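You operate a simulated robot arm through the tools that you are given. There is no shell and no other tool.

You are at the controls of a simulated robot arm. One attempt, no reset.

JOB
Brush the dirty patch off the drum in the holder.
Fine: drum in the done tray; lock the latch first, free it after; brush back in its place. Set down upright: round brush. What is to be rubbed or washed off counts as gone when no trace of it is left.
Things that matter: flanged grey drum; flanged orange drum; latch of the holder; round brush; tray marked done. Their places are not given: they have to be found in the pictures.

It is judged by the outcome, as a careful person would: the job done as asked, and still so three seconds after it is handed in. It fails if anything else is knocked over, pushed out of place, dropped, spilled or broken.

ROBOT AND FRAMES
A 7-joint arm with a two-finger parallel gripper, fixed in place. Base frame: the origin is on the floor under the middle of its stand, x ahead of it, y to its left, z up; the work surface is at about z = 780. Readings come in mm, degrees, newtons and seconds.
With the tool pointing down near the work surface it reaches from about 100 to 660 mm from the base axis. Its first joint turns from -66.0 to 66.0 degrees. Payload 1.57 kg.
Tool frame: the origin (TCP) lies between the finger pads and is the grasp point; the fingertips stand 30 mm ahead of it; z points along the fingers, y is the line along which they close. The gripper opens to 80 mm. The fingers are 17 mm wide and 12 mm thick; the gripper's body (40 by 82 mm) begins 80 mm behind the TCP.
Orientation is told as [roll, pitch, yaw] about the base's x, y, z axes, in that order, counted from this pose: with the fingers straight down and closing along the base's y, the tool's x points along the base's -x, its y along +y and its z along -z.

CONTROLS
- The arm moves only by the tool send_rows. Its argument "steps" is a list of rows, each a list of 3 entries, a list of its own where there are three numbers: the turn, a rotation vector about the tool's x, y, z in degrees, then the shift along the tool's x, y, z in mm, then the finger opening in mm, from 0 to 80. In form: [[[wx, wy, wz], [tx, ty, tz], gripper], ...]. A call has 1 to 20 rows; each row shifts and turns the commanded pose from where the row before left it, along the tool's axes as they then stand. Each row takes 0.2 s and may step no farther than 50 mm and 8.6 degrees from the row before; otherwise, or with a gripper value out of range, the whole call is refused. A pose out of reach is approached as far as the arm can. The call stops where the force on the tool passes 40 N (or 10 N more than at its start, if that is more) or the arm is blocked; 0.2 s more then pass. Each finger travels about 72 mm/s and halts on what it meets, pressing with about 27 N; the grip force reading is that of the motor and also rises with nothing between the fingers. The clock runs only during rows and for 0.2 s after the last one: add rows that do not move to give the fingers time. It gives the time, the measured TCP pose, the force on the tool (base axes), the opening and the grip force at its end, in the units of the frame above (readings bear some noise), with the torque about the TCP (base axes, N m) and any sound that the robot's microphone picked up.
- Cameras (640 x 400 px; columns grow to the right, rows downward): "scene" is fixed at [70, 447.4, 1420.2]; the picture's right is [-0.58, -0.81, 0.00], its down [-0.48, 0.34, -0.81] and it looks along [0.66, -0.47, -0.59] (base axes); focal length 349 px, centre (320, 200). "wrist" rides on the gripper at [72, -7, -122] in the tool frame; the picture's right is [0.09, 1.00, 0.00], its down [-0.84, 0.08, -0.54] and it looks along [-0.54, 0.05, 0.84] (tool axes); focal length 238 px, centre (320, 200).
- get_image(camera): a new picture of that camera. No time passes.
- locate(camera, pixels): there is no depth. For up to 12 entries [column, row, z] of the newest picture of that camera ("zoom" is the newest enlarged one), the place [x, y] in the base frame at which the ray of that pixel passes the height z, good to about 3 mm. No time passes.
- inspect(camera, box): a new picture of the part [left, top, right, bottom] of that camera's present view, enlarged. No time passes.
- close_job(): hands the job in; it is judged then, once.

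Unless the task says otherwise, let go and move clear before handing in.

The tools are called after "Call:" as name(argument=value, ...) on one line, values as JSON. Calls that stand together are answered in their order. send_rows: Moves the arm, as the interface text tells. Its arguments: {"type":"object","properties":{"steps":{"type":"array"}},"required":["steps"]} The other tools are called the same way: get_image (camera) takes a picture; locate (camera, pixels) gives the place at which the rays of pixels pass given heights; inspect (camera, box) takes an enlarged picture of a part of a camera's view; close_job () hands the job in.

At the start:

```text
time_s: 0.0
ee_pos: [463.7, 15.4, 1076.9]
tcp_rot: [0.1, 0.0, 0.0]
contact_force: [-1.0, 0.0, -0.5]
ft_torque: [0.0, -0.03, -0.02]
finger_gap: 80.3
finger_force: 0.0
```

scene: 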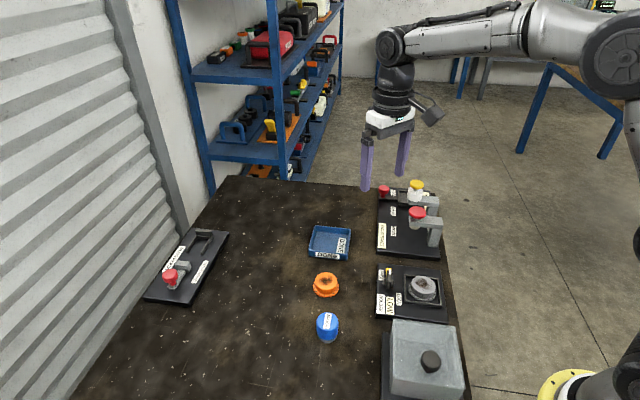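
wrist: 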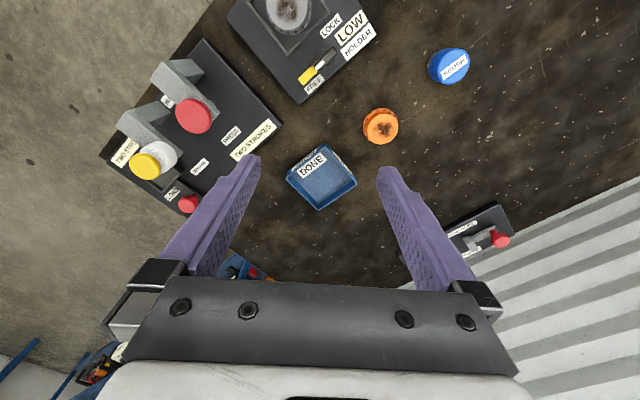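

The scene shows a holder with a grey drum at about (424,288), an orange drum at (326,284), a done tray at (330,242), and several stations. I'll enlarge these areas to read the labels.

Call:
inspect(camera="scene", box=[360, 170, 480, 245])

Call:
inspect(camera="scene", box=[360, 255, 480, 330])

Call:
inspect(camera="scene", box=[140, 220, 260, 310])

Call:
inspect(camera="wrist", box=[220, 0, 400, 112])

Call:
inspect(camera="wrist", box=[90, 30, 290, 220])

Call:
inspect(camera="scene", box=[290, 215, 370, 350])

```text
5.33 times, centred on (420, 208) of scene
```

zoom: 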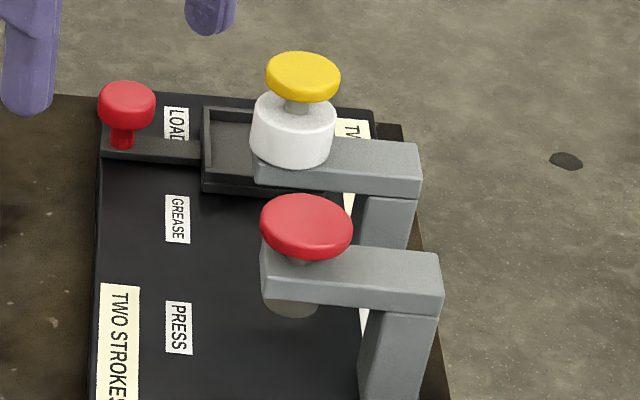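

```text
5.33 times, centred on (420, 292) of scene
```

zoom: 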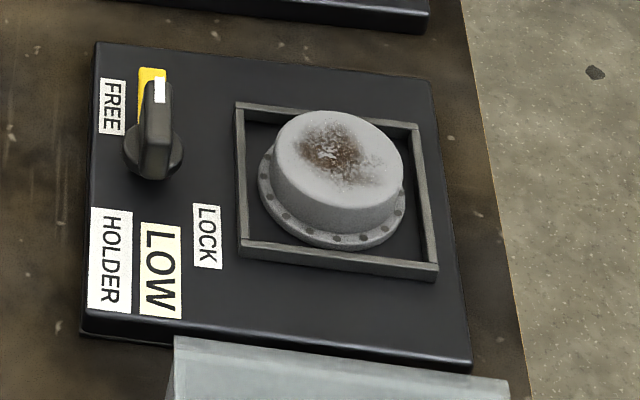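

```text
4.44 times, centred on (200, 265) of scene
```

zoom: 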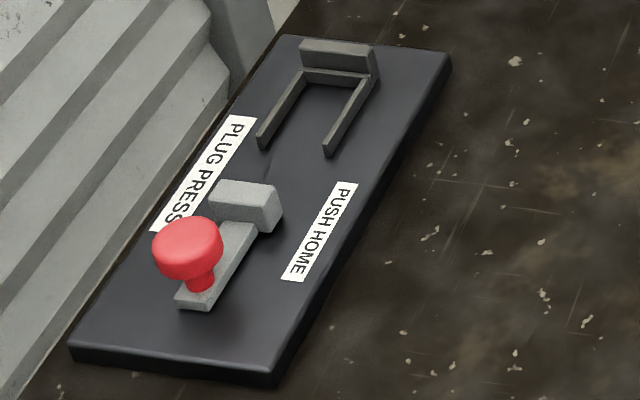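

```text
3.56 times, centred on (310, 56) of wrist
```

zoom: 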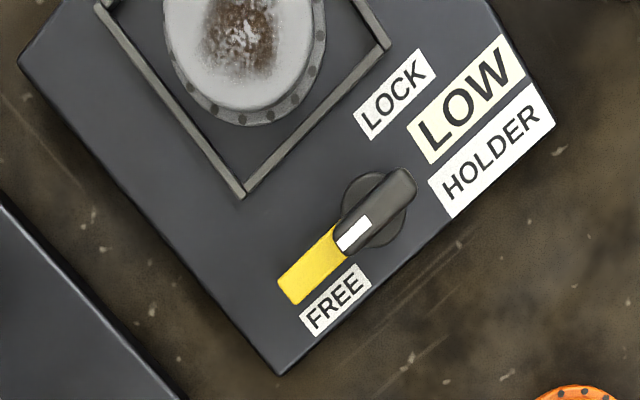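

```text
2.11 times, centred on (190, 125) of wrist
```

zoom: 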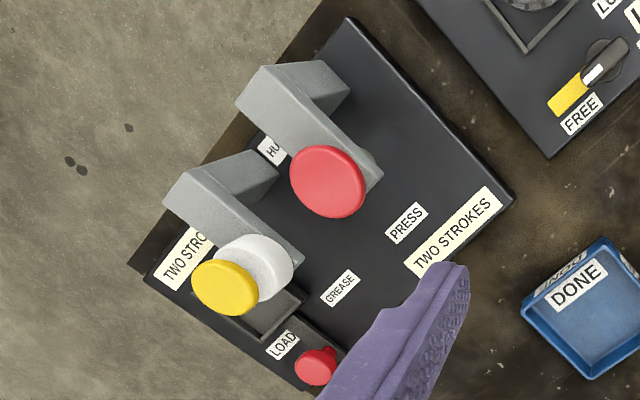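

```text
2.96 times, centred on (330, 282) of scene
```

zoom: 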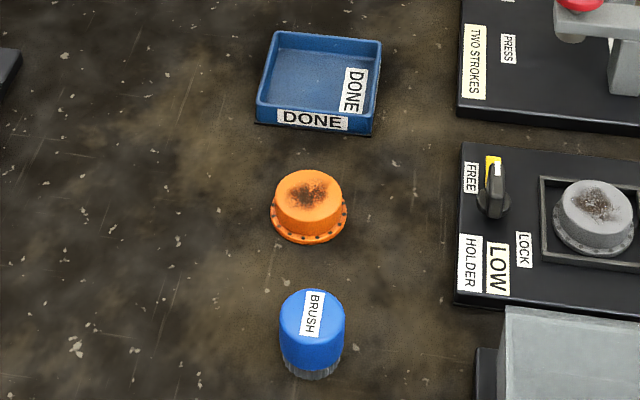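

The holder at scene (424,288) carries the grey drum, with the latch at FREE (388,280). The blue brush is at (327,326). I'll locate their places at several heights.

Call:
get_image(camera="scene")

Call:
locate(camera="scene", pixels=[[327, 341, 780], [327, 318, 820], [326, 296, 780], [326, 278, 800], [330, 242, 785], [424, 296, 800], [424, 283, 820], [389, 285, 795], [389, 276, 815], [424, 360, 860], [430, 358, 880], [378, 318, 780]])

Call:
get_image(camera="wrist")

Call:
locate(camera="wrist", pixels=[[450, 66, 780], [450, 66, 820], [380, 127, 780], [380, 127, 800], [321, 176, 785], [288, 10, 800], [288, 10, 820], [318, 65, 795], [325, 60, 815], [282, 102, 780], [373, 33, 795], [205, 40, 795]])

```text
taken
```

scene: 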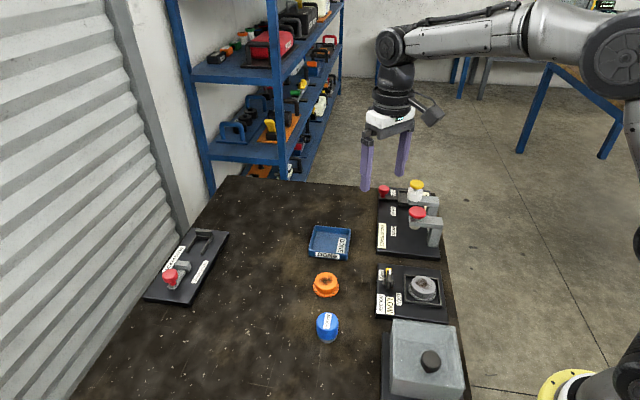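

```text
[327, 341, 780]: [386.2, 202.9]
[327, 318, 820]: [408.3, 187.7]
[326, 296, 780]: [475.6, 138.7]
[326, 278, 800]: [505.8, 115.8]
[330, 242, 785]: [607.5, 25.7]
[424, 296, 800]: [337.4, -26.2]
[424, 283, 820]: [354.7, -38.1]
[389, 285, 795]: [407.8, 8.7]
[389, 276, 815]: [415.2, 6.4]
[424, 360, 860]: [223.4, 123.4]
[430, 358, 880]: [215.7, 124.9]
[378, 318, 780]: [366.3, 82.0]
```

```text
taken
```

wrist: 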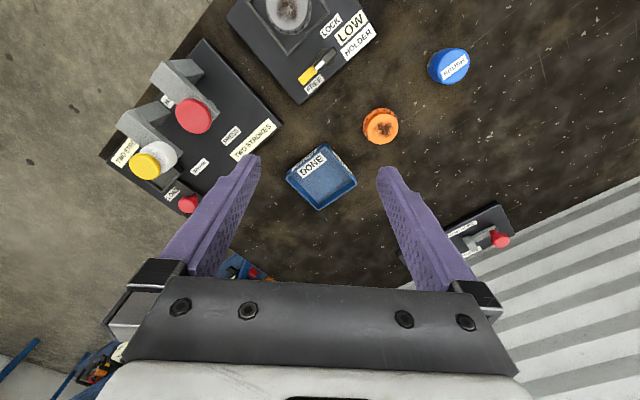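

```text
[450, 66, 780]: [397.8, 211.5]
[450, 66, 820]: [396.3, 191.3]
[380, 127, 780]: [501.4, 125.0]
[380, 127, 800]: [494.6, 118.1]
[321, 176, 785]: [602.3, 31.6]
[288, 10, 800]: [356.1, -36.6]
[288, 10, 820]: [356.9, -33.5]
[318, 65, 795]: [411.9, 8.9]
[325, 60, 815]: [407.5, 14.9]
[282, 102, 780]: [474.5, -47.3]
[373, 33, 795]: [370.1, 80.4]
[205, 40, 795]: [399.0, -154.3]
```

The holder is rotated about 50° in the base frame. The latch is near (410,10) and the grey drum is near (356,-36). I'll lower the wrist camera over the holder for a closer look.

Call:
send_rows(steps=[[[0, 0, 0], [10.8, -3, 23.4], 80], [[0, 0, 0], [10.8, -3, 23.4], 80], [[0, 0, 0], [10.8, -3, 23.4], 80], [[0, 0, 0], [10.8, -3, 23.4], 80], [[0, 0, 0], [10.8, -3, 23.4], 80]])

Call:
get_image(camera="wrist")

Call:
get_image(camera="scene")

```text
time_s: 1.2
ee_pos: [410.3, -1.0, 961.9]
tcp_rot: [0.2, 0.0, 0.0]
contact_force: [0.3, -0.1, 0.8]
ft_torque: [0.01, -0.03, -0.02]
finger_gap: 80.1
finger_force: 0.1
```

```text
taken
```

wrist: 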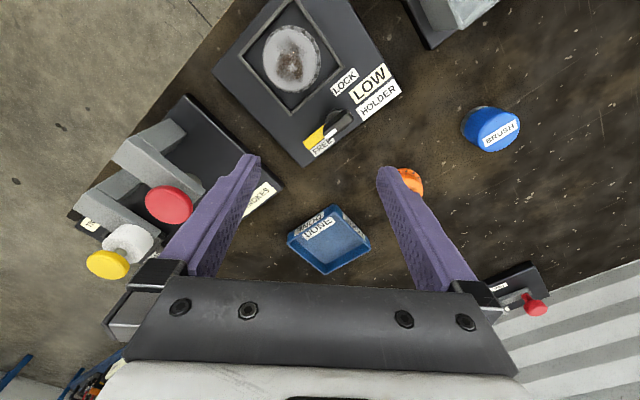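

```text
taken
```

scene: 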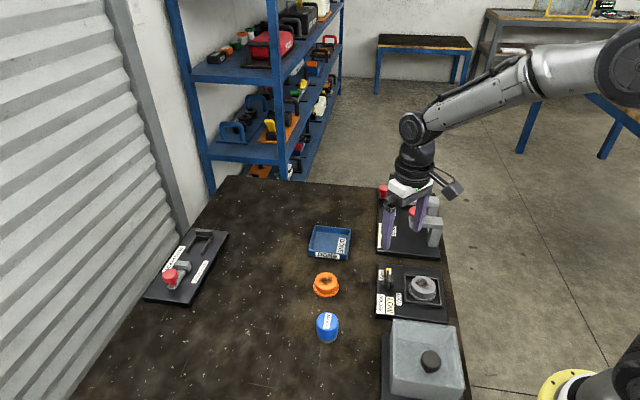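

The holder is now in view at wrist (300,90), with the knob near (338,120). I'll enlarge it and locate the main features.

Call:
inspect(camera="wrist", box=[210, 0, 410, 170])

Call:
inspect(camera="wrist", box=[290, 60, 410, 170])

Call:
locate(camera="wrist", pixels=[[303, 165, 795], [213, 70, 795], [401, 93, 795], [291, 58, 820], [291, 58, 835], [321, 143, 795], [343, 82, 795], [338, 120, 820], [338, 125, 800], [245, 50, 800], [293, 110, 800], [342, 58, 800]])

```text
2.35 times, centred on (310, 85) of wrist
```

zoom: 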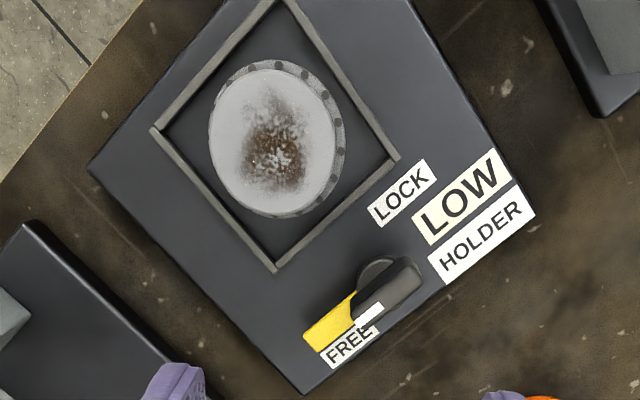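

```text
3.64 times, centred on (350, 115) of wrist
```

zoom: 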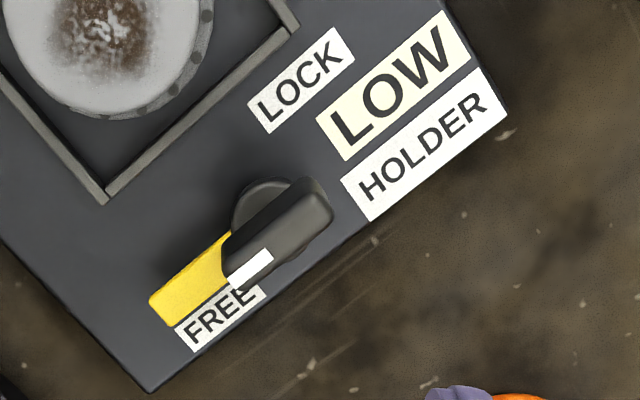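

```text
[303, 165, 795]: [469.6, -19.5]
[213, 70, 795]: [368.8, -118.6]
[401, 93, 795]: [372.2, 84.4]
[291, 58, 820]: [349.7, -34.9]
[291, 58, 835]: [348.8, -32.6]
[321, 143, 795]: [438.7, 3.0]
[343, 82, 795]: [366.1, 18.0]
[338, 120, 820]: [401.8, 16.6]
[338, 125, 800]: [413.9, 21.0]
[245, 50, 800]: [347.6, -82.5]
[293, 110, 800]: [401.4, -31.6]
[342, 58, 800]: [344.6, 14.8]
```

The knob bar points at FREE, and the LOCK label is on the drum side of it. I'll measure the knob and labels in the zoom and check how far away the tall neighbouring station is.

Call:
locate(camera="zoom", pixels=[[265, 205, 798], [245, 265, 820], [310, 195, 820], [278, 230, 820], [190, 280, 798], [300, 80, 796], [222, 318, 796], [155, 300, 798], [180, 325, 798], [335, 215, 810]])

Call:
locate(camera="wrist", pixels=[[169, 205, 880], [108, 265, 900], [283, 188, 795], [410, 180, 800], [327, 240, 785], [490, 128, 820], [424, 47, 780]])

```text
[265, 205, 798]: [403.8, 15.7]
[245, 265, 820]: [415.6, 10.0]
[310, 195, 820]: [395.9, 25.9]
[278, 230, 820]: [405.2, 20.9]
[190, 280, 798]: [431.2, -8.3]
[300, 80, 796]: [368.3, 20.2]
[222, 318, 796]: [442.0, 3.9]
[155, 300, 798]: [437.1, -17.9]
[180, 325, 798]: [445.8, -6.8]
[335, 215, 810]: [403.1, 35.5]
```

```text
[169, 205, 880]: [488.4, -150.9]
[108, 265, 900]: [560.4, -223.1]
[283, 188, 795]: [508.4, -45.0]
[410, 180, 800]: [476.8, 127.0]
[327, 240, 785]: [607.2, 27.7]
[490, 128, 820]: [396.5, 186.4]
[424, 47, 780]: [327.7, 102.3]
```

The red knob of the next station is at y≈-150, well clear. I'll move closer to view the latch and drum from nearly overhead.

Call:
send_rows(steps=[[[0, 0, 0], [-11, 3, 18], 80], [[0, 0, 0], [-11, 3, 18], 80], [[0, 0, 0], [-11, 3, 18], 80], [[0, 0, 0], [-11, 3, 18], 80]])

Call:
get_image(camera="wrist")

Call:
inspect(camera="wrist", box=[260, 0, 420, 130])

Call:
inspect(camera="scene", box=[370, 258, 410, 300])

```text
time_s: 2.2
ee_pos: [456.4, 12.2, 888.1]
tcp_rot: [0.0, -0.1, 0.0]
contact_force: [0.4, -0.1, 0.4]
ft_torque: [0.03, -0.02, 0.02]
finger_gap: 79.8
finger_force: 0.0
```

```text
taken
```

wrist: 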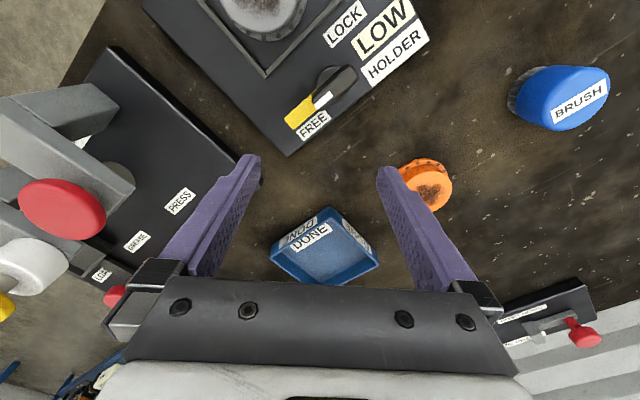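

```text
3.08 times, centred on (340, 65) of wrist
```

zoom: 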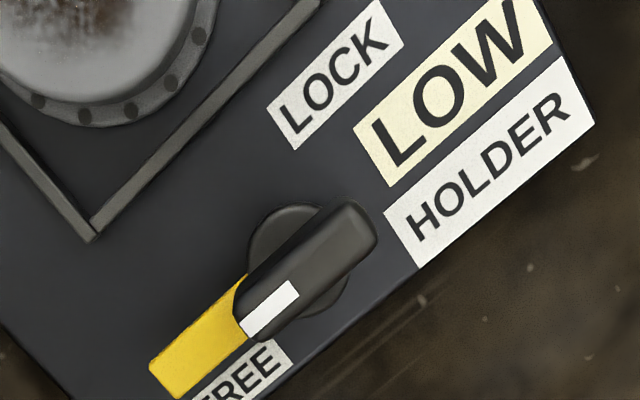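

```text
9.52 times, centred on (390, 279) of scene
```

zoom: 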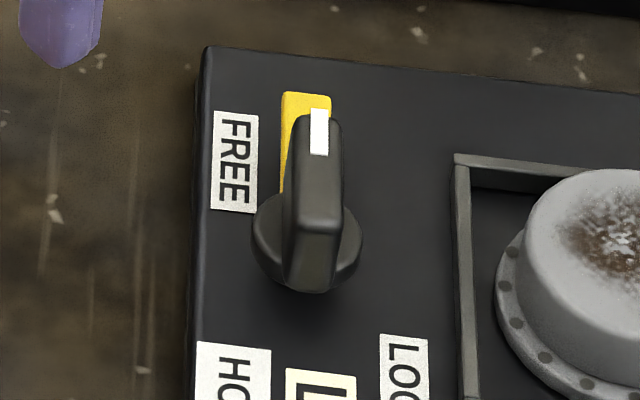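

The knob is a bar on a round base, with a white mark pointing to the yellow FREE stripe, and the turn to LOCK goes via the drum side. I'll triangulate the heights with both cameras.

Call:
locate(camera="zoom", pixels=[[319, 132, 805], [319, 132, 815], [319, 132, 825], [319, 132, 835], [318, 290, 795], [306, 245, 798], [320, 215, 815], [320, 215, 825], [203, 47, 795]])

Call:
locate(camera="wrist", pixels=[[323.8, 100.4, 805], [323.8, 100.4, 815], [323.8, 100.4, 825], [323.8, 100.4, 835], [350, 71, 815], [350, 71, 825], [286, 156, 780], [286, 156, 790], [286, 156, 800], [330, 79, 795], [330, 79, 800]])

Call:
inspect(camera="scene", box=[370, 260, 450, 325])

Call:
inspect(camera="scene", box=[300, 300, 355, 350])

Call:
inspect(camera="wrist", box=[490, 40, 630, 150])

```text
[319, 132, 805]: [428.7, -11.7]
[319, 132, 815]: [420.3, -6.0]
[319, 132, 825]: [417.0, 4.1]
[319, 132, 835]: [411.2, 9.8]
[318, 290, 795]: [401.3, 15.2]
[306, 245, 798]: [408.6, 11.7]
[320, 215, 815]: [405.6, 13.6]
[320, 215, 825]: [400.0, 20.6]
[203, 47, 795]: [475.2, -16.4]
```

```text
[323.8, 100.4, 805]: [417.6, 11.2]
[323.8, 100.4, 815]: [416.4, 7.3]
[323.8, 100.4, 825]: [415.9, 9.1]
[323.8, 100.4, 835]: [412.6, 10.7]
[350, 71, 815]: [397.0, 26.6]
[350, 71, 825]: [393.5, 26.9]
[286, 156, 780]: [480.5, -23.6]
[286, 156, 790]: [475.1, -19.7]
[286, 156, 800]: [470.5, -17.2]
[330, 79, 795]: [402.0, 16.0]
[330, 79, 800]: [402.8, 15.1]
```

```text
6.15 times, centred on (410, 292) of scene
```

zoom: 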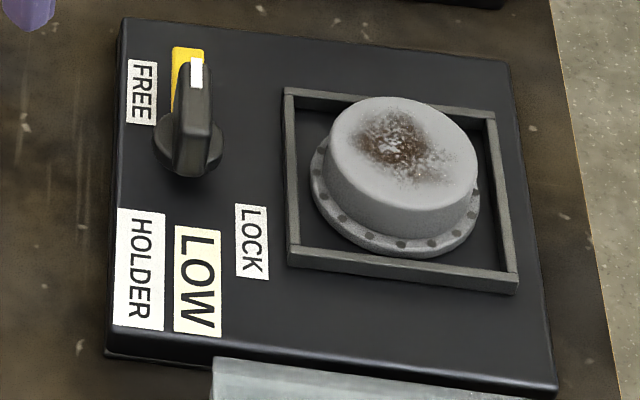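

```text
8.00 times, centred on (328, 325) of scene
```

zoom: 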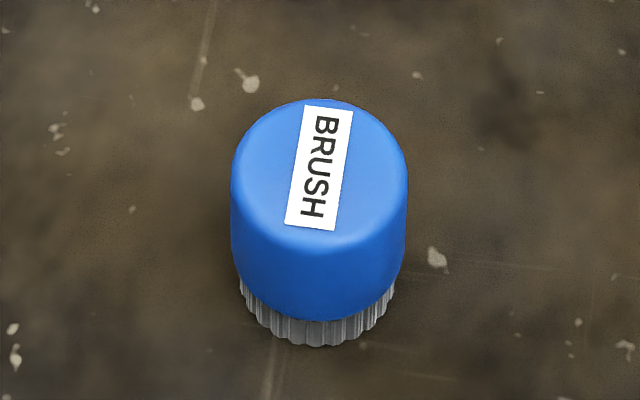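

```text
3.64 times, centred on (560, 95) of wrist
```

zoom: 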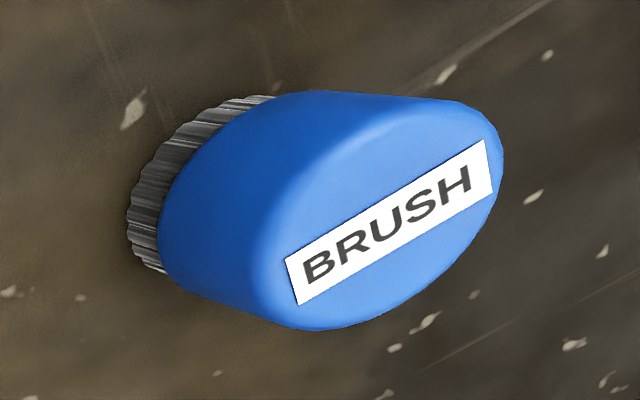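

Heights agree at plate top ≈794, bar top ≈830 and knob centre ≈(404,17). I'll turn the gripper about -47° so it closes across the bar, then test in free air that the further -90° is reachable.

Call:
send_rows(steps=[[[0, 0, 7.833], [0, 0, 0], 80], [[0, 0, 7.833], [0, 0, 0], 80], [[0, 0, 7.833], [0, 0, 0], 80], [[0, 0, 7.833], [0, 0, 0], 80], [[0, 0, 7.833], [0, 0, 0], 80], [[0, 0, 7.833], [0, 0, 0], 80]])

Call:
send_rows(steps=[[[0, 0, 8.333], [0, 0, 0], 80], [[0, 0, 8.333], [0, 0, 0], 80], [[0, 0, 8.333], [0, 0, 0], 80], [[0, 0, 8.333], [0, 0, 0], 80], [[0, 0, 8.333], [0, 0, 0], 80], [[0, 0, 8.333], [0, 0, 0], 80], [[0, 0, 8.333], [0, 0, 0], 80], [[0, 0, 8.333], [0, 0, 0], 80], [[0, 0, 8.333], [0, 0, 0], 80], [[0, 0, 8.333], [0, 0, 0], 80], [[0, 0, 8.333], [0, 0, 0], 80], [[0, 0, 8.333], [0, 0, 0], 80]])

```text
time_s: 3.6
ee_pos: [454.4, 12.1, 888.6]
tcp_rot: [0.0, 0.0, -47.2]
contact_force: [-0.5, 0.0, -0.3]
ft_torque: [-0.03, 0.01, 0.0]
finger_gap: 80.1
finger_force: 0.1
```

```text
time_s: 6.2
ee_pos: [454.1, 12.3, 888.1]
tcp_rot: [0.0, 0.0, -147.1]
contact_force: [1.8, 0.0, -0.1]
ft_torque: [-0.02, 0.01, -0.02]
finger_gap: 79.9
finger_force: 0.0
```

The arm reaches yaw -147° freely. From here the wrist camera looks back over the holder, so I'll take a picture.

Call:
get_image(camera="wrist")

Call:
inspect(camera="wrist", box=[200, 60, 420, 250])

```text
taken
```

wrist: 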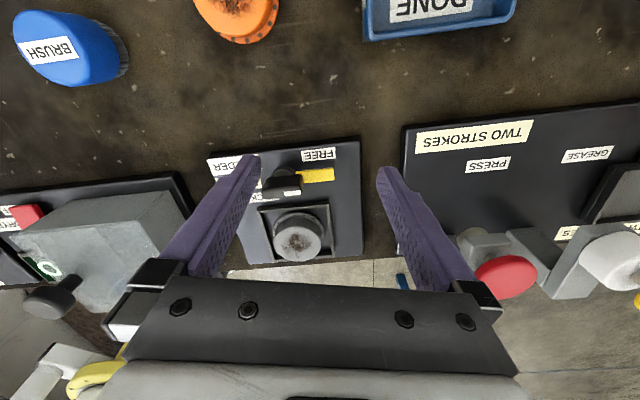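

```text
2.11 times, centred on (310, 155) of wrist
```

zoom: 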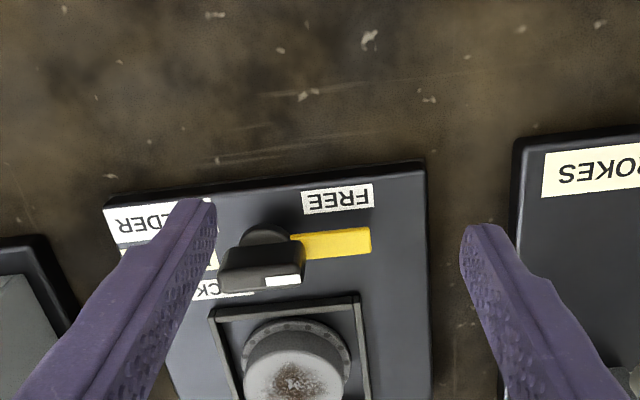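

There are no obstacles for the turn. I'll rotate back to about -46° and move over the knob at (404,17), narrowing the fingers so they clear the drum and frame.

Call:
send_rows(steps=[[[0, 0, -8.42], [0, 0, 0], 80], [[0, 0, -8.42], [0, 0, 0], 80], [[0, 0, -8.42], [0, 0, 0], 70], [[0, 0, -8.42], [0, 0, 0], 60], [[0, 0, -8.42], [0, 0, 0], 50], [[0, 0, -8.42], [0, 0, 0], 40], [[0, 0, -8.42], [0, 0, 0], 34], [[0, 0, -8.42], [0, 0, 0], 34], [[0, 0, -8.42], [0, 0, 0], 34], [[0, 0, -8.42], [0, 0, 0], 34], [[0, 0, -8.42], [0, 0, 0], 34], [[0, 0, -8.42], [0, 0, 0], 34], [[0, 0, 0], [19.1, -16.3, 0], 34], [[0, 0, 0], [19.1, -16.3, 0], 34]])

Call:
get_image(camera="wrist")

Call:
inspect(camera="scene", box=[360, 230, 450, 310])

```text
time_s: 9.2
ee_pos: [404.3, 17.9, 888.3]
tcp_rot: [0.1, 0.0, -45.9]
contact_force: [0.1, -0.1, -0.2]
ft_torque: [0.0, 0.01, 0.0]
finger_gap: 33.8
finger_force: 0.0
```

```text
taken
```

wrist: 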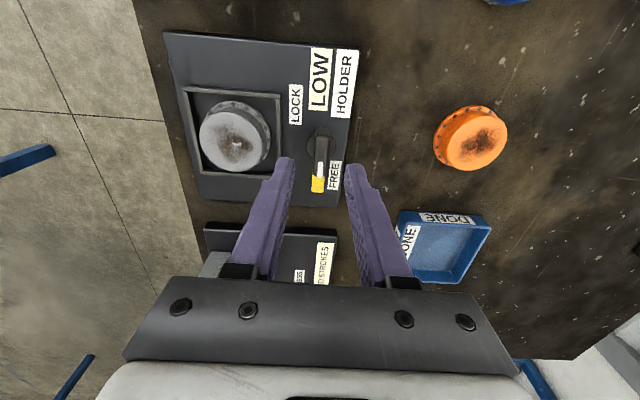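

```text
5.00 times, centred on (405, 270) of scene
```

zoom: 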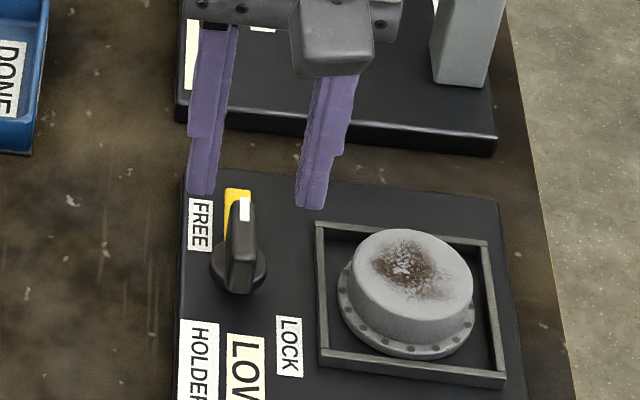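

The bar now lies between the fingers at wrist column ≈320, parallel to them. I'll zoom in to fine-check the centring before descending.

Call:
inspect(camera="wrist", box=[260, 90, 400, 210])

Call:
locate(camera="zoom", pixels=[[320, 130, 830], [345, 130, 830], [300, 270, 830], [335, 270, 830], [320, 200, 830]])

```text
3.33 times, centred on (330, 150) of wrist
```

zoom: 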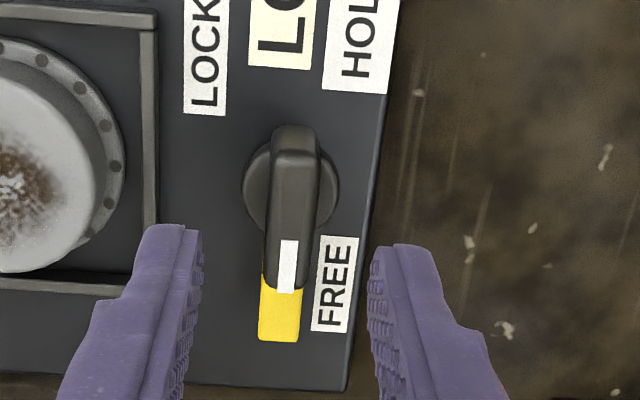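

```text
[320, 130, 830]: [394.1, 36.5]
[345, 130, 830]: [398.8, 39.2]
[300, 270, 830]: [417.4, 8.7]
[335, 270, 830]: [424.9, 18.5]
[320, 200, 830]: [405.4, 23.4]
```

The bar's centre line in the zoom runs from (294,150) to (284,285), so I'll locate that at the bar-top height.

Call:
locate(camera="zoom", pixels=[[294, 135, 828], [294, 165, 828], [290, 210, 828], [284, 285, 828], [290, 190, 798], [243, 190, 798], [338, 185, 798], [264, 210, 815], [318, 210, 815]])

```text
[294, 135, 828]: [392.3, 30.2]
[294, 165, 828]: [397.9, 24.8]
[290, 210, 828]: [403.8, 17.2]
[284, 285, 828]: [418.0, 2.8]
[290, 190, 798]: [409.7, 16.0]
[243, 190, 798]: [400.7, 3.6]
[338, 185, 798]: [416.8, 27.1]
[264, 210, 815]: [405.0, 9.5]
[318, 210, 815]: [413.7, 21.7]
```

The bar's centre is about (405,16) at 133°, within 1–2 mm of the TCP. I'll descend until the tips are alongside the bar at TCP z≈837, then close gently.

Call:
send_rows(steps=[[[0, 0, 0], [-1.5, 0, 13], 34], [[0, 0, 0], [0, 0, 13], 34], [[0, 0, 0], [0, 0, 13], 34], [[0, 0, 0], [0, 0, 11], 34]])

Call:
inspect(camera="scene", box=[370, 240, 430, 305])

Call:
inspect(camera="wrist", box=[260, 90, 400, 210])

```text
time_s: 10.2
ee_pos: [404.3, 17.5, 838.2]
tcp_rot: [-0.2, 0.1, -45.9]
contact_force: [0.7, 0.3, 0.4]
ft_torque: [0.0, 0.02, -0.01]
finger_gap: 34.4
finger_force: 0.1
```

```text
6.15 times, centred on (400, 272) of scene
```

zoom: 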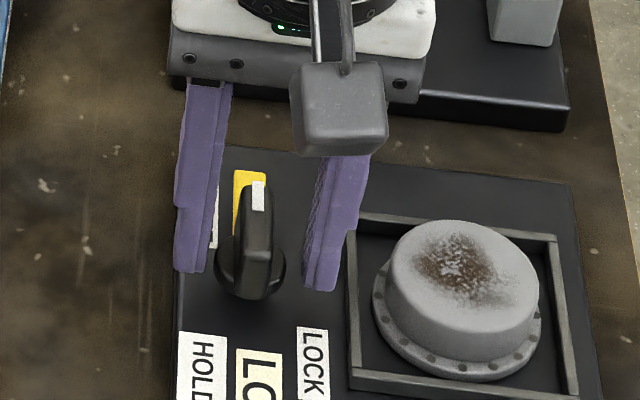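

```text
3.33 times, centred on (330, 150) of wrist
```

zoom: 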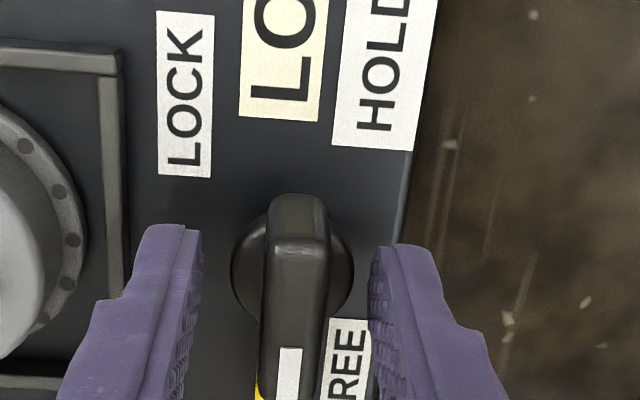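

No contact yet. The bar sits about 1.5 mm toward tool +y of the finger midpoint, so I'll correct that and close on it.

Call:
send_rows(steps=[[[0, 0, 0], [0, 1.3, 0], 34], [[0, 0, 0], [0, 0, 0], 20], [[0, 0, 0], [0, 0, 0], 8], [[0, 0, 0], [0, 0, 0], 8], [[0, 0, 0], [0, 0, 0], 8]])

Call:
inspect(camera="wrist", box=[260, 90, 400, 210])

```text
time_s: 11.4
ee_pos: [406.7, 18.0, 838.6]
tcp_rot: [0.0, 0.0, -45.9]
contact_force: [-1.4, 0.5, -0.6]
ft_torque: [0.03, -0.05, -0.06]
finger_gap: 12.2
finger_force: 27.1
```

```text
3.33 times, centred on (330, 150) of wrist
```

zoom: 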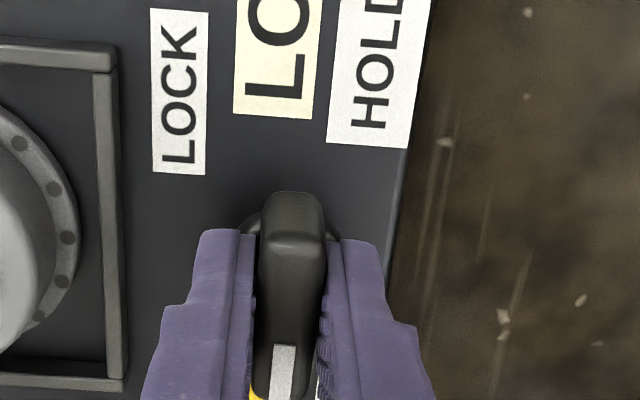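

The bar is gripped at a 12.2 mm gap. I'll turn it clockwise as seen from above, toward LOCK, starting small to watch the torque.

Call:
send_rows(steps=[[[0, 0, 6], [0, 0, 0], 8], [[0, 0, 6], [0, 0, 0], 8], [[0, 0, 6], [0, 0, 0], 8]])

Call:
inspect(camera="scene", box=[370, 240, 430, 305])

```text
time_s: 12.2
ee_pos: [406.0, 18.4, 838.5]
tcp_rot: [0.0, 0.0, -64.1]
contact_force: [-0.3, 5.8, -0.6]
ft_torque: [0.16, 0.09, 0.05]
finger_gap: 11.8
finger_force: 26.9
```

```text
6.15 times, centred on (400, 272) of scene
```

zoom: 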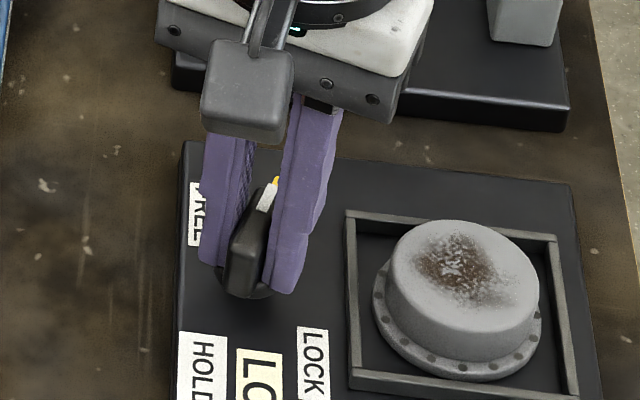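

The knob turns easily (0.05 N·m) with a 6 N side force in +y. I'll ease 1 mm that way and keep turning.

Call:
send_rows(steps=[[[0, 0, 6], [0.8, 0.4, 0], 8], [[0, 0, 6], [0, 0, 0], 8], [[0, 0, 6], [0, 0, 0], 8], [[0, 0, 6], [0, 0, 0], 8], [[0, 0, 6], [0, 0, 0], 8]])

```text
time_s: 13.4
ee_pos: [406.8, 19.2, 838.6]
tcp_rot: [0.0, 0.0, -94.1]
contact_force: [1.0, -4.4, 2.9]
ft_torque: [-0.9, 0.22, -0.02]
finger_gap: 11.7
finger_force: 27.4
```

The torque about x has risen to -0.9 N·m with little net force. I'll check the pictures before turning further.

Call:
get_image(camera="scene")

Call:
inspect(camera="scene", box=[360, 220, 440, 305])

Call:
get_image(camera="wrist")

```text
taken
```

scene: 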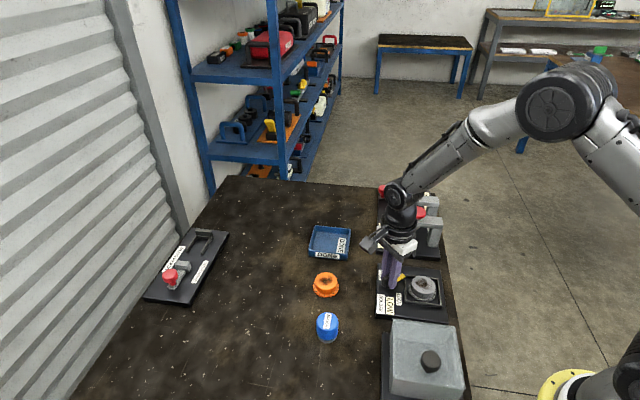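

```text
4.71 times, centred on (400, 262) of scene
```

zoom: 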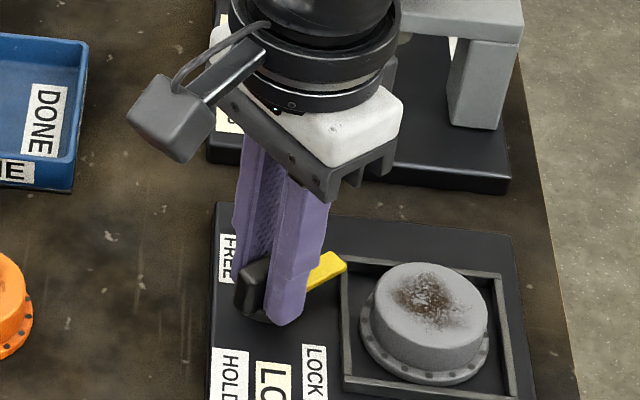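

```text
taken
```

wrist: 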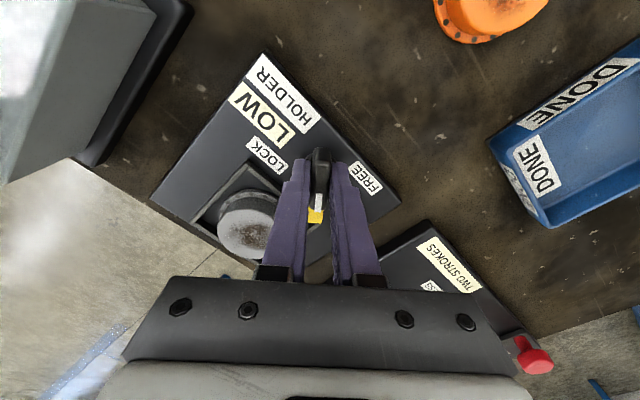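

The yellow tongue turns with the knob and is swinging toward the drum as expected, with nothing in the way. I'll continue in small steps.

Call:
send_rows(steps=[[[0, 0, 6], [0, 0, 0], 8], [[0, 0, 6], [0, 0, 0], 8], [[0, 0, 6], [0, 0, 0], 8]])

Call:
inspect(camera="scene", box=[360, 220, 440, 305])

```text
time_s: 14.2
ee_pos: [407.7, 16.6, 838.2]
tcp_rot: [0.2, 0.0, -111.9]
contact_force: [7.5, -7.7, 0.1]
ft_torque: [-0.78, 0.26, -0.01]
finger_gap: 11.7
finger_force: 26.5
```

```text
4.71 times, centred on (400, 262) of scene
```

zoom: 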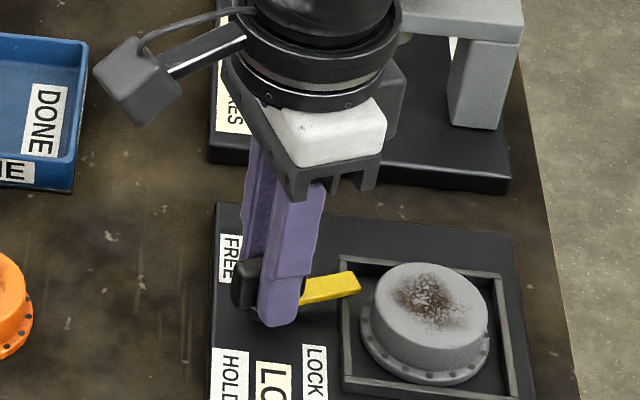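

The tongue now crosses the frame toward the drum and the torque stays low. I'll relieve the slight side force and continue to about 90° of total turn.

Call:
send_rows(steps=[[[0, 0, 6], [-0.4, 1.0, 0], 8], [[0, 0, 6], [0, 0, 0], 8], [[0, 0, 6], [0, 0, 0], 8], [[0, 0, 6], [0, 0, 0], 8]])

Call:
inspect(camera="scene", box=[360, 220, 440, 305])

Call:
get_image(camera="wrist")

```text
time_s: 15.2
ee_pos: [407.0, 19.1, 839.3]
tcp_rot: [0.0, 0.1, -135.9]
contact_force: [0.6, 0.7, 1.8]
ft_torque: [-0.12, 0.08, 0.56]
finger_gap: 11.7
finger_force: 27.0
```

```text
4.71 times, centred on (400, 262) of scene
```

zoom: 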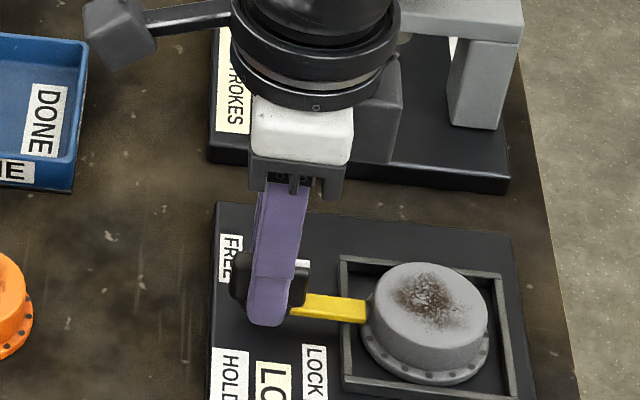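

```text
taken
```

wrist: 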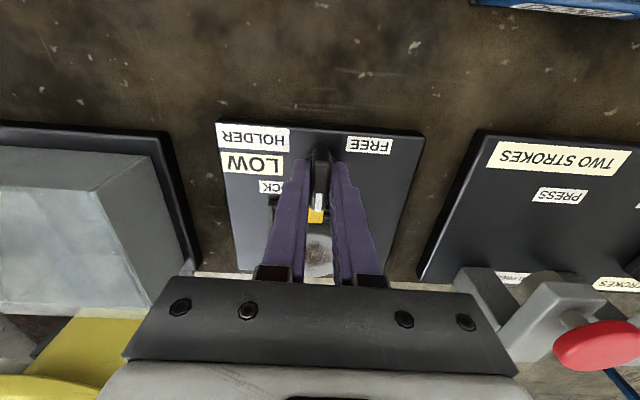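

After exactly 90° the tongue lies over the drum's flange and the z torque rose to 0.56 N·m, which looks like the end stop. I'll try 4° more to confirm it's seated.

Call:
send_rows(steps=[[[0, 0, 2], [0, 0, 0], 8], [[0, 0, 2], [0, 0, 0], 8]])

```text
time_s: 15.8
ee_pos: [407.7, 18.5, 839.3]
tcp_rot: [0.1, 0.0, -139.9]
contact_force: [-3.9, 5.1, 8.9]
ft_torque: [0.01, -0.1, 0.58]
finger_gap: 13.0
finger_force: 27.3
```

The gap widened instead of the knob turning further, so the stop is reached. I'll back off 4°, open and rise, then view the latch.

Call:
send_rows(steps=[[[0, 0, -4], [0, 0, 0], 8], [[0, 0, 0], [0, 0, 0], 20], [[0, 0, 0], [0, 0, 0], 34], [[0, 0, 0], [0, 0, 0], 34], [[0, 0, 0], [0, 0, -20], 34], [[0, 0, 0], [0, 0, -30], 34], [[0, 0, 0], [0, 0, -40], 34], [[0, 0, 0], [0, 0, -40], 34]])

Call:
inspect(camera="scene", box=[370, 255, 450, 325])

Call:
get_image(camera="wrist")

```text
time_s: 17.6
ee_pos: [406.7, 19.8, 968.9]
tcp_rot: [-0.1, 0.0, -135.9]
contact_force: [0.5, 0.2, -0.1]
ft_torque: [-0.04, -0.01, 0.03]
finger_gap: 34.2
finger_force: 0.1
```

```text
5.71 times, centred on (410, 290) of scene
```

zoom: 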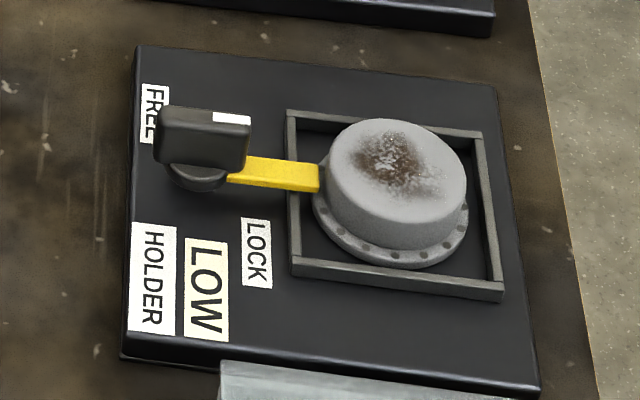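

```text
taken
```

wrist: 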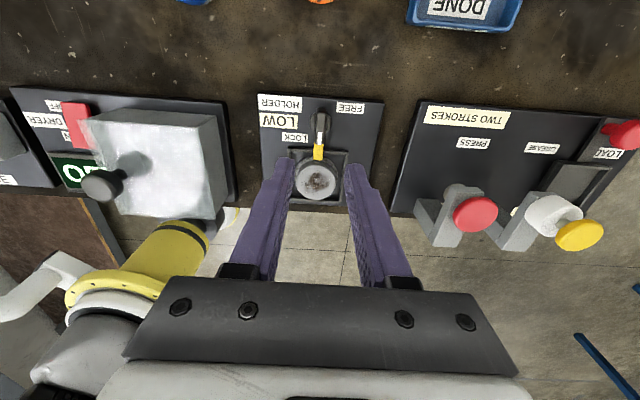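

The latch is locked: the yellow tongue lies over the flange and the bar points at the drum. Next is the brush, so I'll turn back to yaw 0, keeping high.

Call:
send_rows(steps=[[[0, 0, -8.5], [0, 0, 0], 40], [[0, 0, -8.5], [0, 0, 0], 46], [[0, 0, -8.5], [0, 0, 0], 52], [[0, 0, -8.5], [0, 0, 0], 60], [[0, 0, -8.5], [0, 0, 0], 66], [[0, 0, -8.5], [0, 0, 0], 72], [[0, 0, -8.5], [0, 0, 0], 78], [[0, 0, -8.5], [0, 0, 0], 80], [[0, 0, -8.5], [0, 0, 0], 80], [[0, 0, -8.5], [0, 0, 0], 80], [[0, 0, -8.5], [0, 0, 0], 80], [[0, 0, -8.5], [0, 0, 0], 80], [[0, 0, -8.5], [0, 0, 0], 80], [[0, 0, -8.5], [0, 0, 0], 80], [[0, 0, -8.5], [0, 0, 0], 80], [[0, 0, -8.4], [0, 0, 0], 80]])

Call:
locate(camera="scene", pixels=[[327.75, 335.1, 780], [327.75, 321.4, 829], [327.75, 321.4, 825]])

```text
time_s: 21.0
ee_pos: [407.0, 17.6, 967.3]
tcp_rot: [0.0, 0.0, 0.2]
contact_force: [-0.7, -0.7, 0.3]
ft_torque: [-0.01, 0.01, -0.01]
finger_gap: 79.9
finger_force: 0.1
```

```text
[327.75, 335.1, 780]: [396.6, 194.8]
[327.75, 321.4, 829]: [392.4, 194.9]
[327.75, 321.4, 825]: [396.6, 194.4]
```

The brush is at about (396.5,194.5), top z≈826. I'll move over it at a safe height.

Call:
send_rows(steps=[[[0, 0, 0], [2.0, 44.2, 0], 80], [[0, 0, 0], [3.0, 44.2, 0], 80], [[0, 0, 0], [3.0, 44.2, 10], 80], [[0, 0, 0], [2.5, 44.2, 20], 80], [[0, 0, 0], [0, 0, 20], 80]])

Call:
get_image(camera="wrist")

Call:
inspect(camera="scene", box=[280, 250, 390, 360])

```text
time_s: 22.2
ee_pos: [397.7, 195.3, 919.3]
tcp_rot: [0.1, 0.0, 0.0]
contact_force: [0.0, -0.1, -0.1]
ft_torque: [-0.01, 0.03, -0.03]
finger_gap: 80.0
finger_force: 0.0
```

```text
taken
```

wrist: 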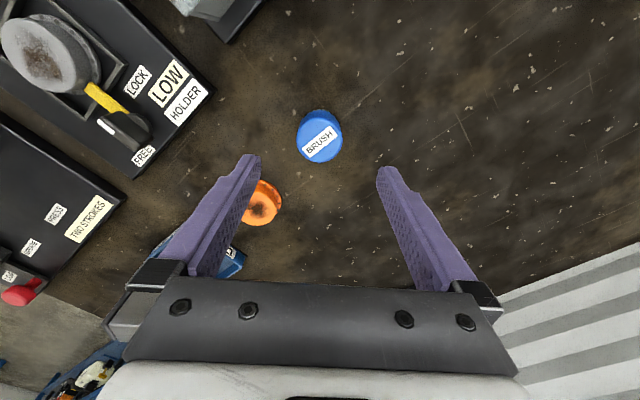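

```text
3.64 times, centred on (335, 305) of scene
```

zoom: 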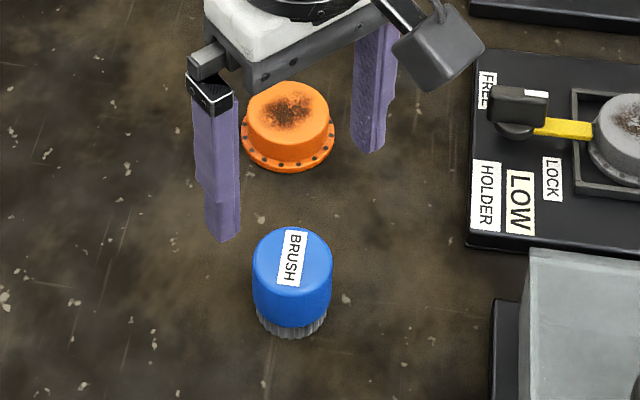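

Call:
inspect(camera="wrist", box=[270, 90, 370, 180])

Call:
locate(camera="wrist", pixels=[[319, 142, 826], [298, 140, 826], [342, 138, 826], [319, 122, 785]])

```text
4.44 times, centred on (320, 135) of wrist
```

zoom: 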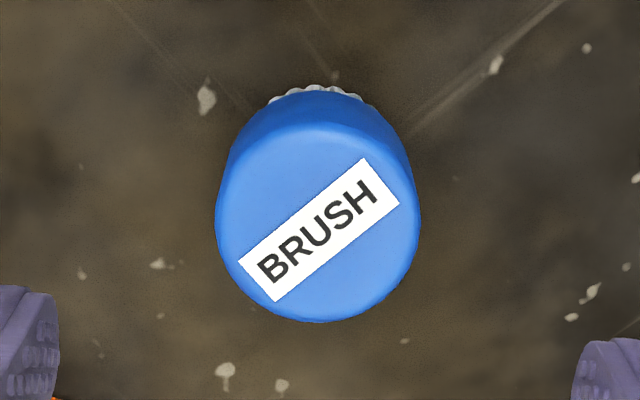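

```text
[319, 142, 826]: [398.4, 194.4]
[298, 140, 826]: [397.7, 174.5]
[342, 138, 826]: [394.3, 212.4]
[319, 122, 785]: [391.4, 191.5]
```

The brush top centre is at (397,194.5), directly under the TCP. I'll descend around it to TCP z≈826, keeping the tips on the blue body above the bristles.

Call:
send_rows(steps=[[[0, 0, 0], [0.5, -0.7, 25], 80], [[0, 0, 0], [0, 0, 25], 80], [[0, 0, 0], [0, 0, 25], 80], [[0, 0, 0], [0, 0, 18], 80]])

Call:
inspect(camera="scene", box=[285, 270, 385, 360])

Call:
get_image(camera="wrist")

```text
time_s: 23.2
ee_pos: [396.6, 194.0, 825.8]
tcp_rot: [0.0, 0.0, 0.0]
contact_force: [-0.6, -0.3, 0.3]
ft_torque: [0.01, -0.03, 0.01]
finger_gap: 79.8
finger_force: 0.0
```

```text
4.44 times, centred on (335, 315) of scene
```

zoom: 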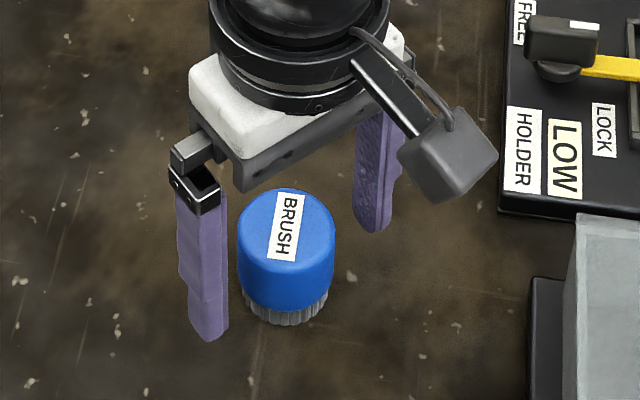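

```text
taken
```

wrist: 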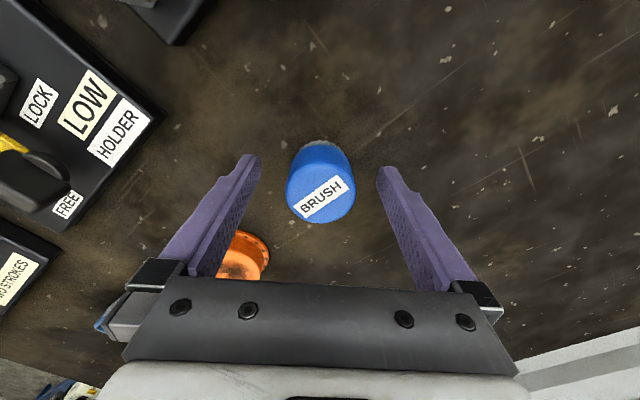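

The brush is centred at wrist (320,192), matching the TCP projection. I'll close on it.

Call:
send_rows(steps=[[[0, 0, 0], [0, 0, 0], 60], [[0, 0, 0], [0, 0, 0], 48], [[0, 0, 0], [0, 0, 0], 40], [[0, 0, 0], [0, 0, 0], 36], [[0, 0, 0], [0, 0, 0], 36]])

Call:
inspect(camera="wrist", box=[250, 120, 400, 240])

```text
time_s: 24.4
ee_pos: [395.3, 194.4, 824.4]
tcp_rot: [0.0, 0.0, 0.0]
contact_force: [0.1, -0.8, 0.5]
ft_torque: [0.0, 0.04, 0.01]
finger_gap: 42.3
finger_force: 26.8
```

```text
3.33 times, centred on (325, 180) of wrist
```

zoom: 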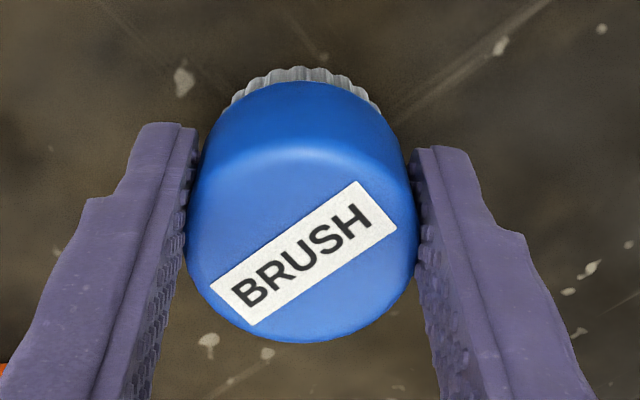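

The brush is gripped at 42.3 mm with 27 N. The grasp pose (396,194.3,825) is where it returns to. I'll lift it and check the hold.

Call:
send_rows(steps=[[[0, 0, 0], [0, 0, -10], 36], [[0, 0, 0], [0, 0, -25], 36], [[0, 0, 0], [0, 0, -35], 36], [[0, 0, 0], [0, 0, -35], 36]])

Call:
get_image(camera="scene")

Call:
inspect(camera="scene", box=[290, 210, 400, 330])

```text
time_s: 25.4
ee_pos: [396.2, 193.6, 928.6]
tcp_rot: [0.1, 0.0, 0.0]
contact_force: [0.0, 0.5, -0.8]
ft_torque: [-0.01, 0.0, 0.0]
finger_gap: 42.2
finger_force: 26.7
```

```text
taken
```

scene: 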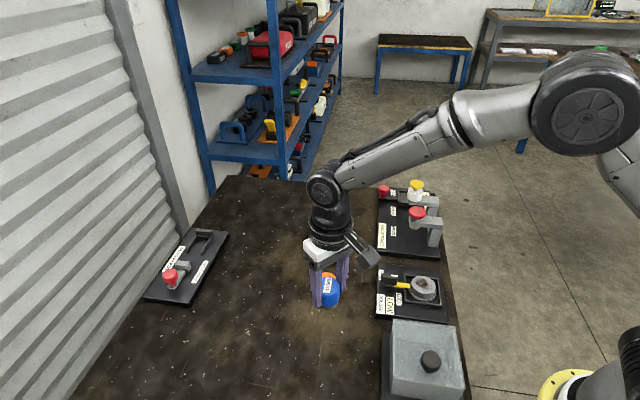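

```text
3.33 times, centred on (345, 270) of scene
```

zoom: 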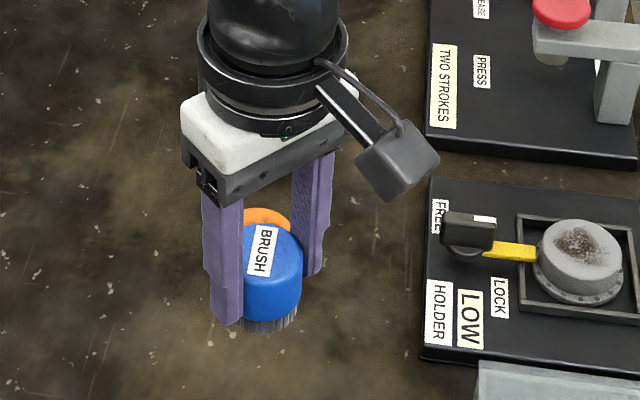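

The brush is held upright. Now I'll measure the drum top and dirty patch closely in the scene view.

Call:
inspect(camera="scene", box=[398, 266, 448, 312])

Call:
locate(camera="zoom", pixels=[[320, 140, 830], [320, 140, 835], [320, 140, 840], [180, 160, 835], [470, 160, 835]])

```text
8.70 times, centred on (423, 289) of scene
```

zoom: 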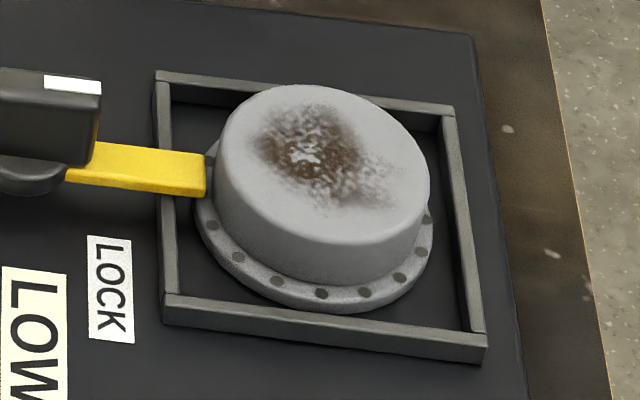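

```text
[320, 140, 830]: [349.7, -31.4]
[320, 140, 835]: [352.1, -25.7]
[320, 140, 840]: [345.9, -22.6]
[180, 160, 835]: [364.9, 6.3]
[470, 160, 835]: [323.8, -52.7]
```

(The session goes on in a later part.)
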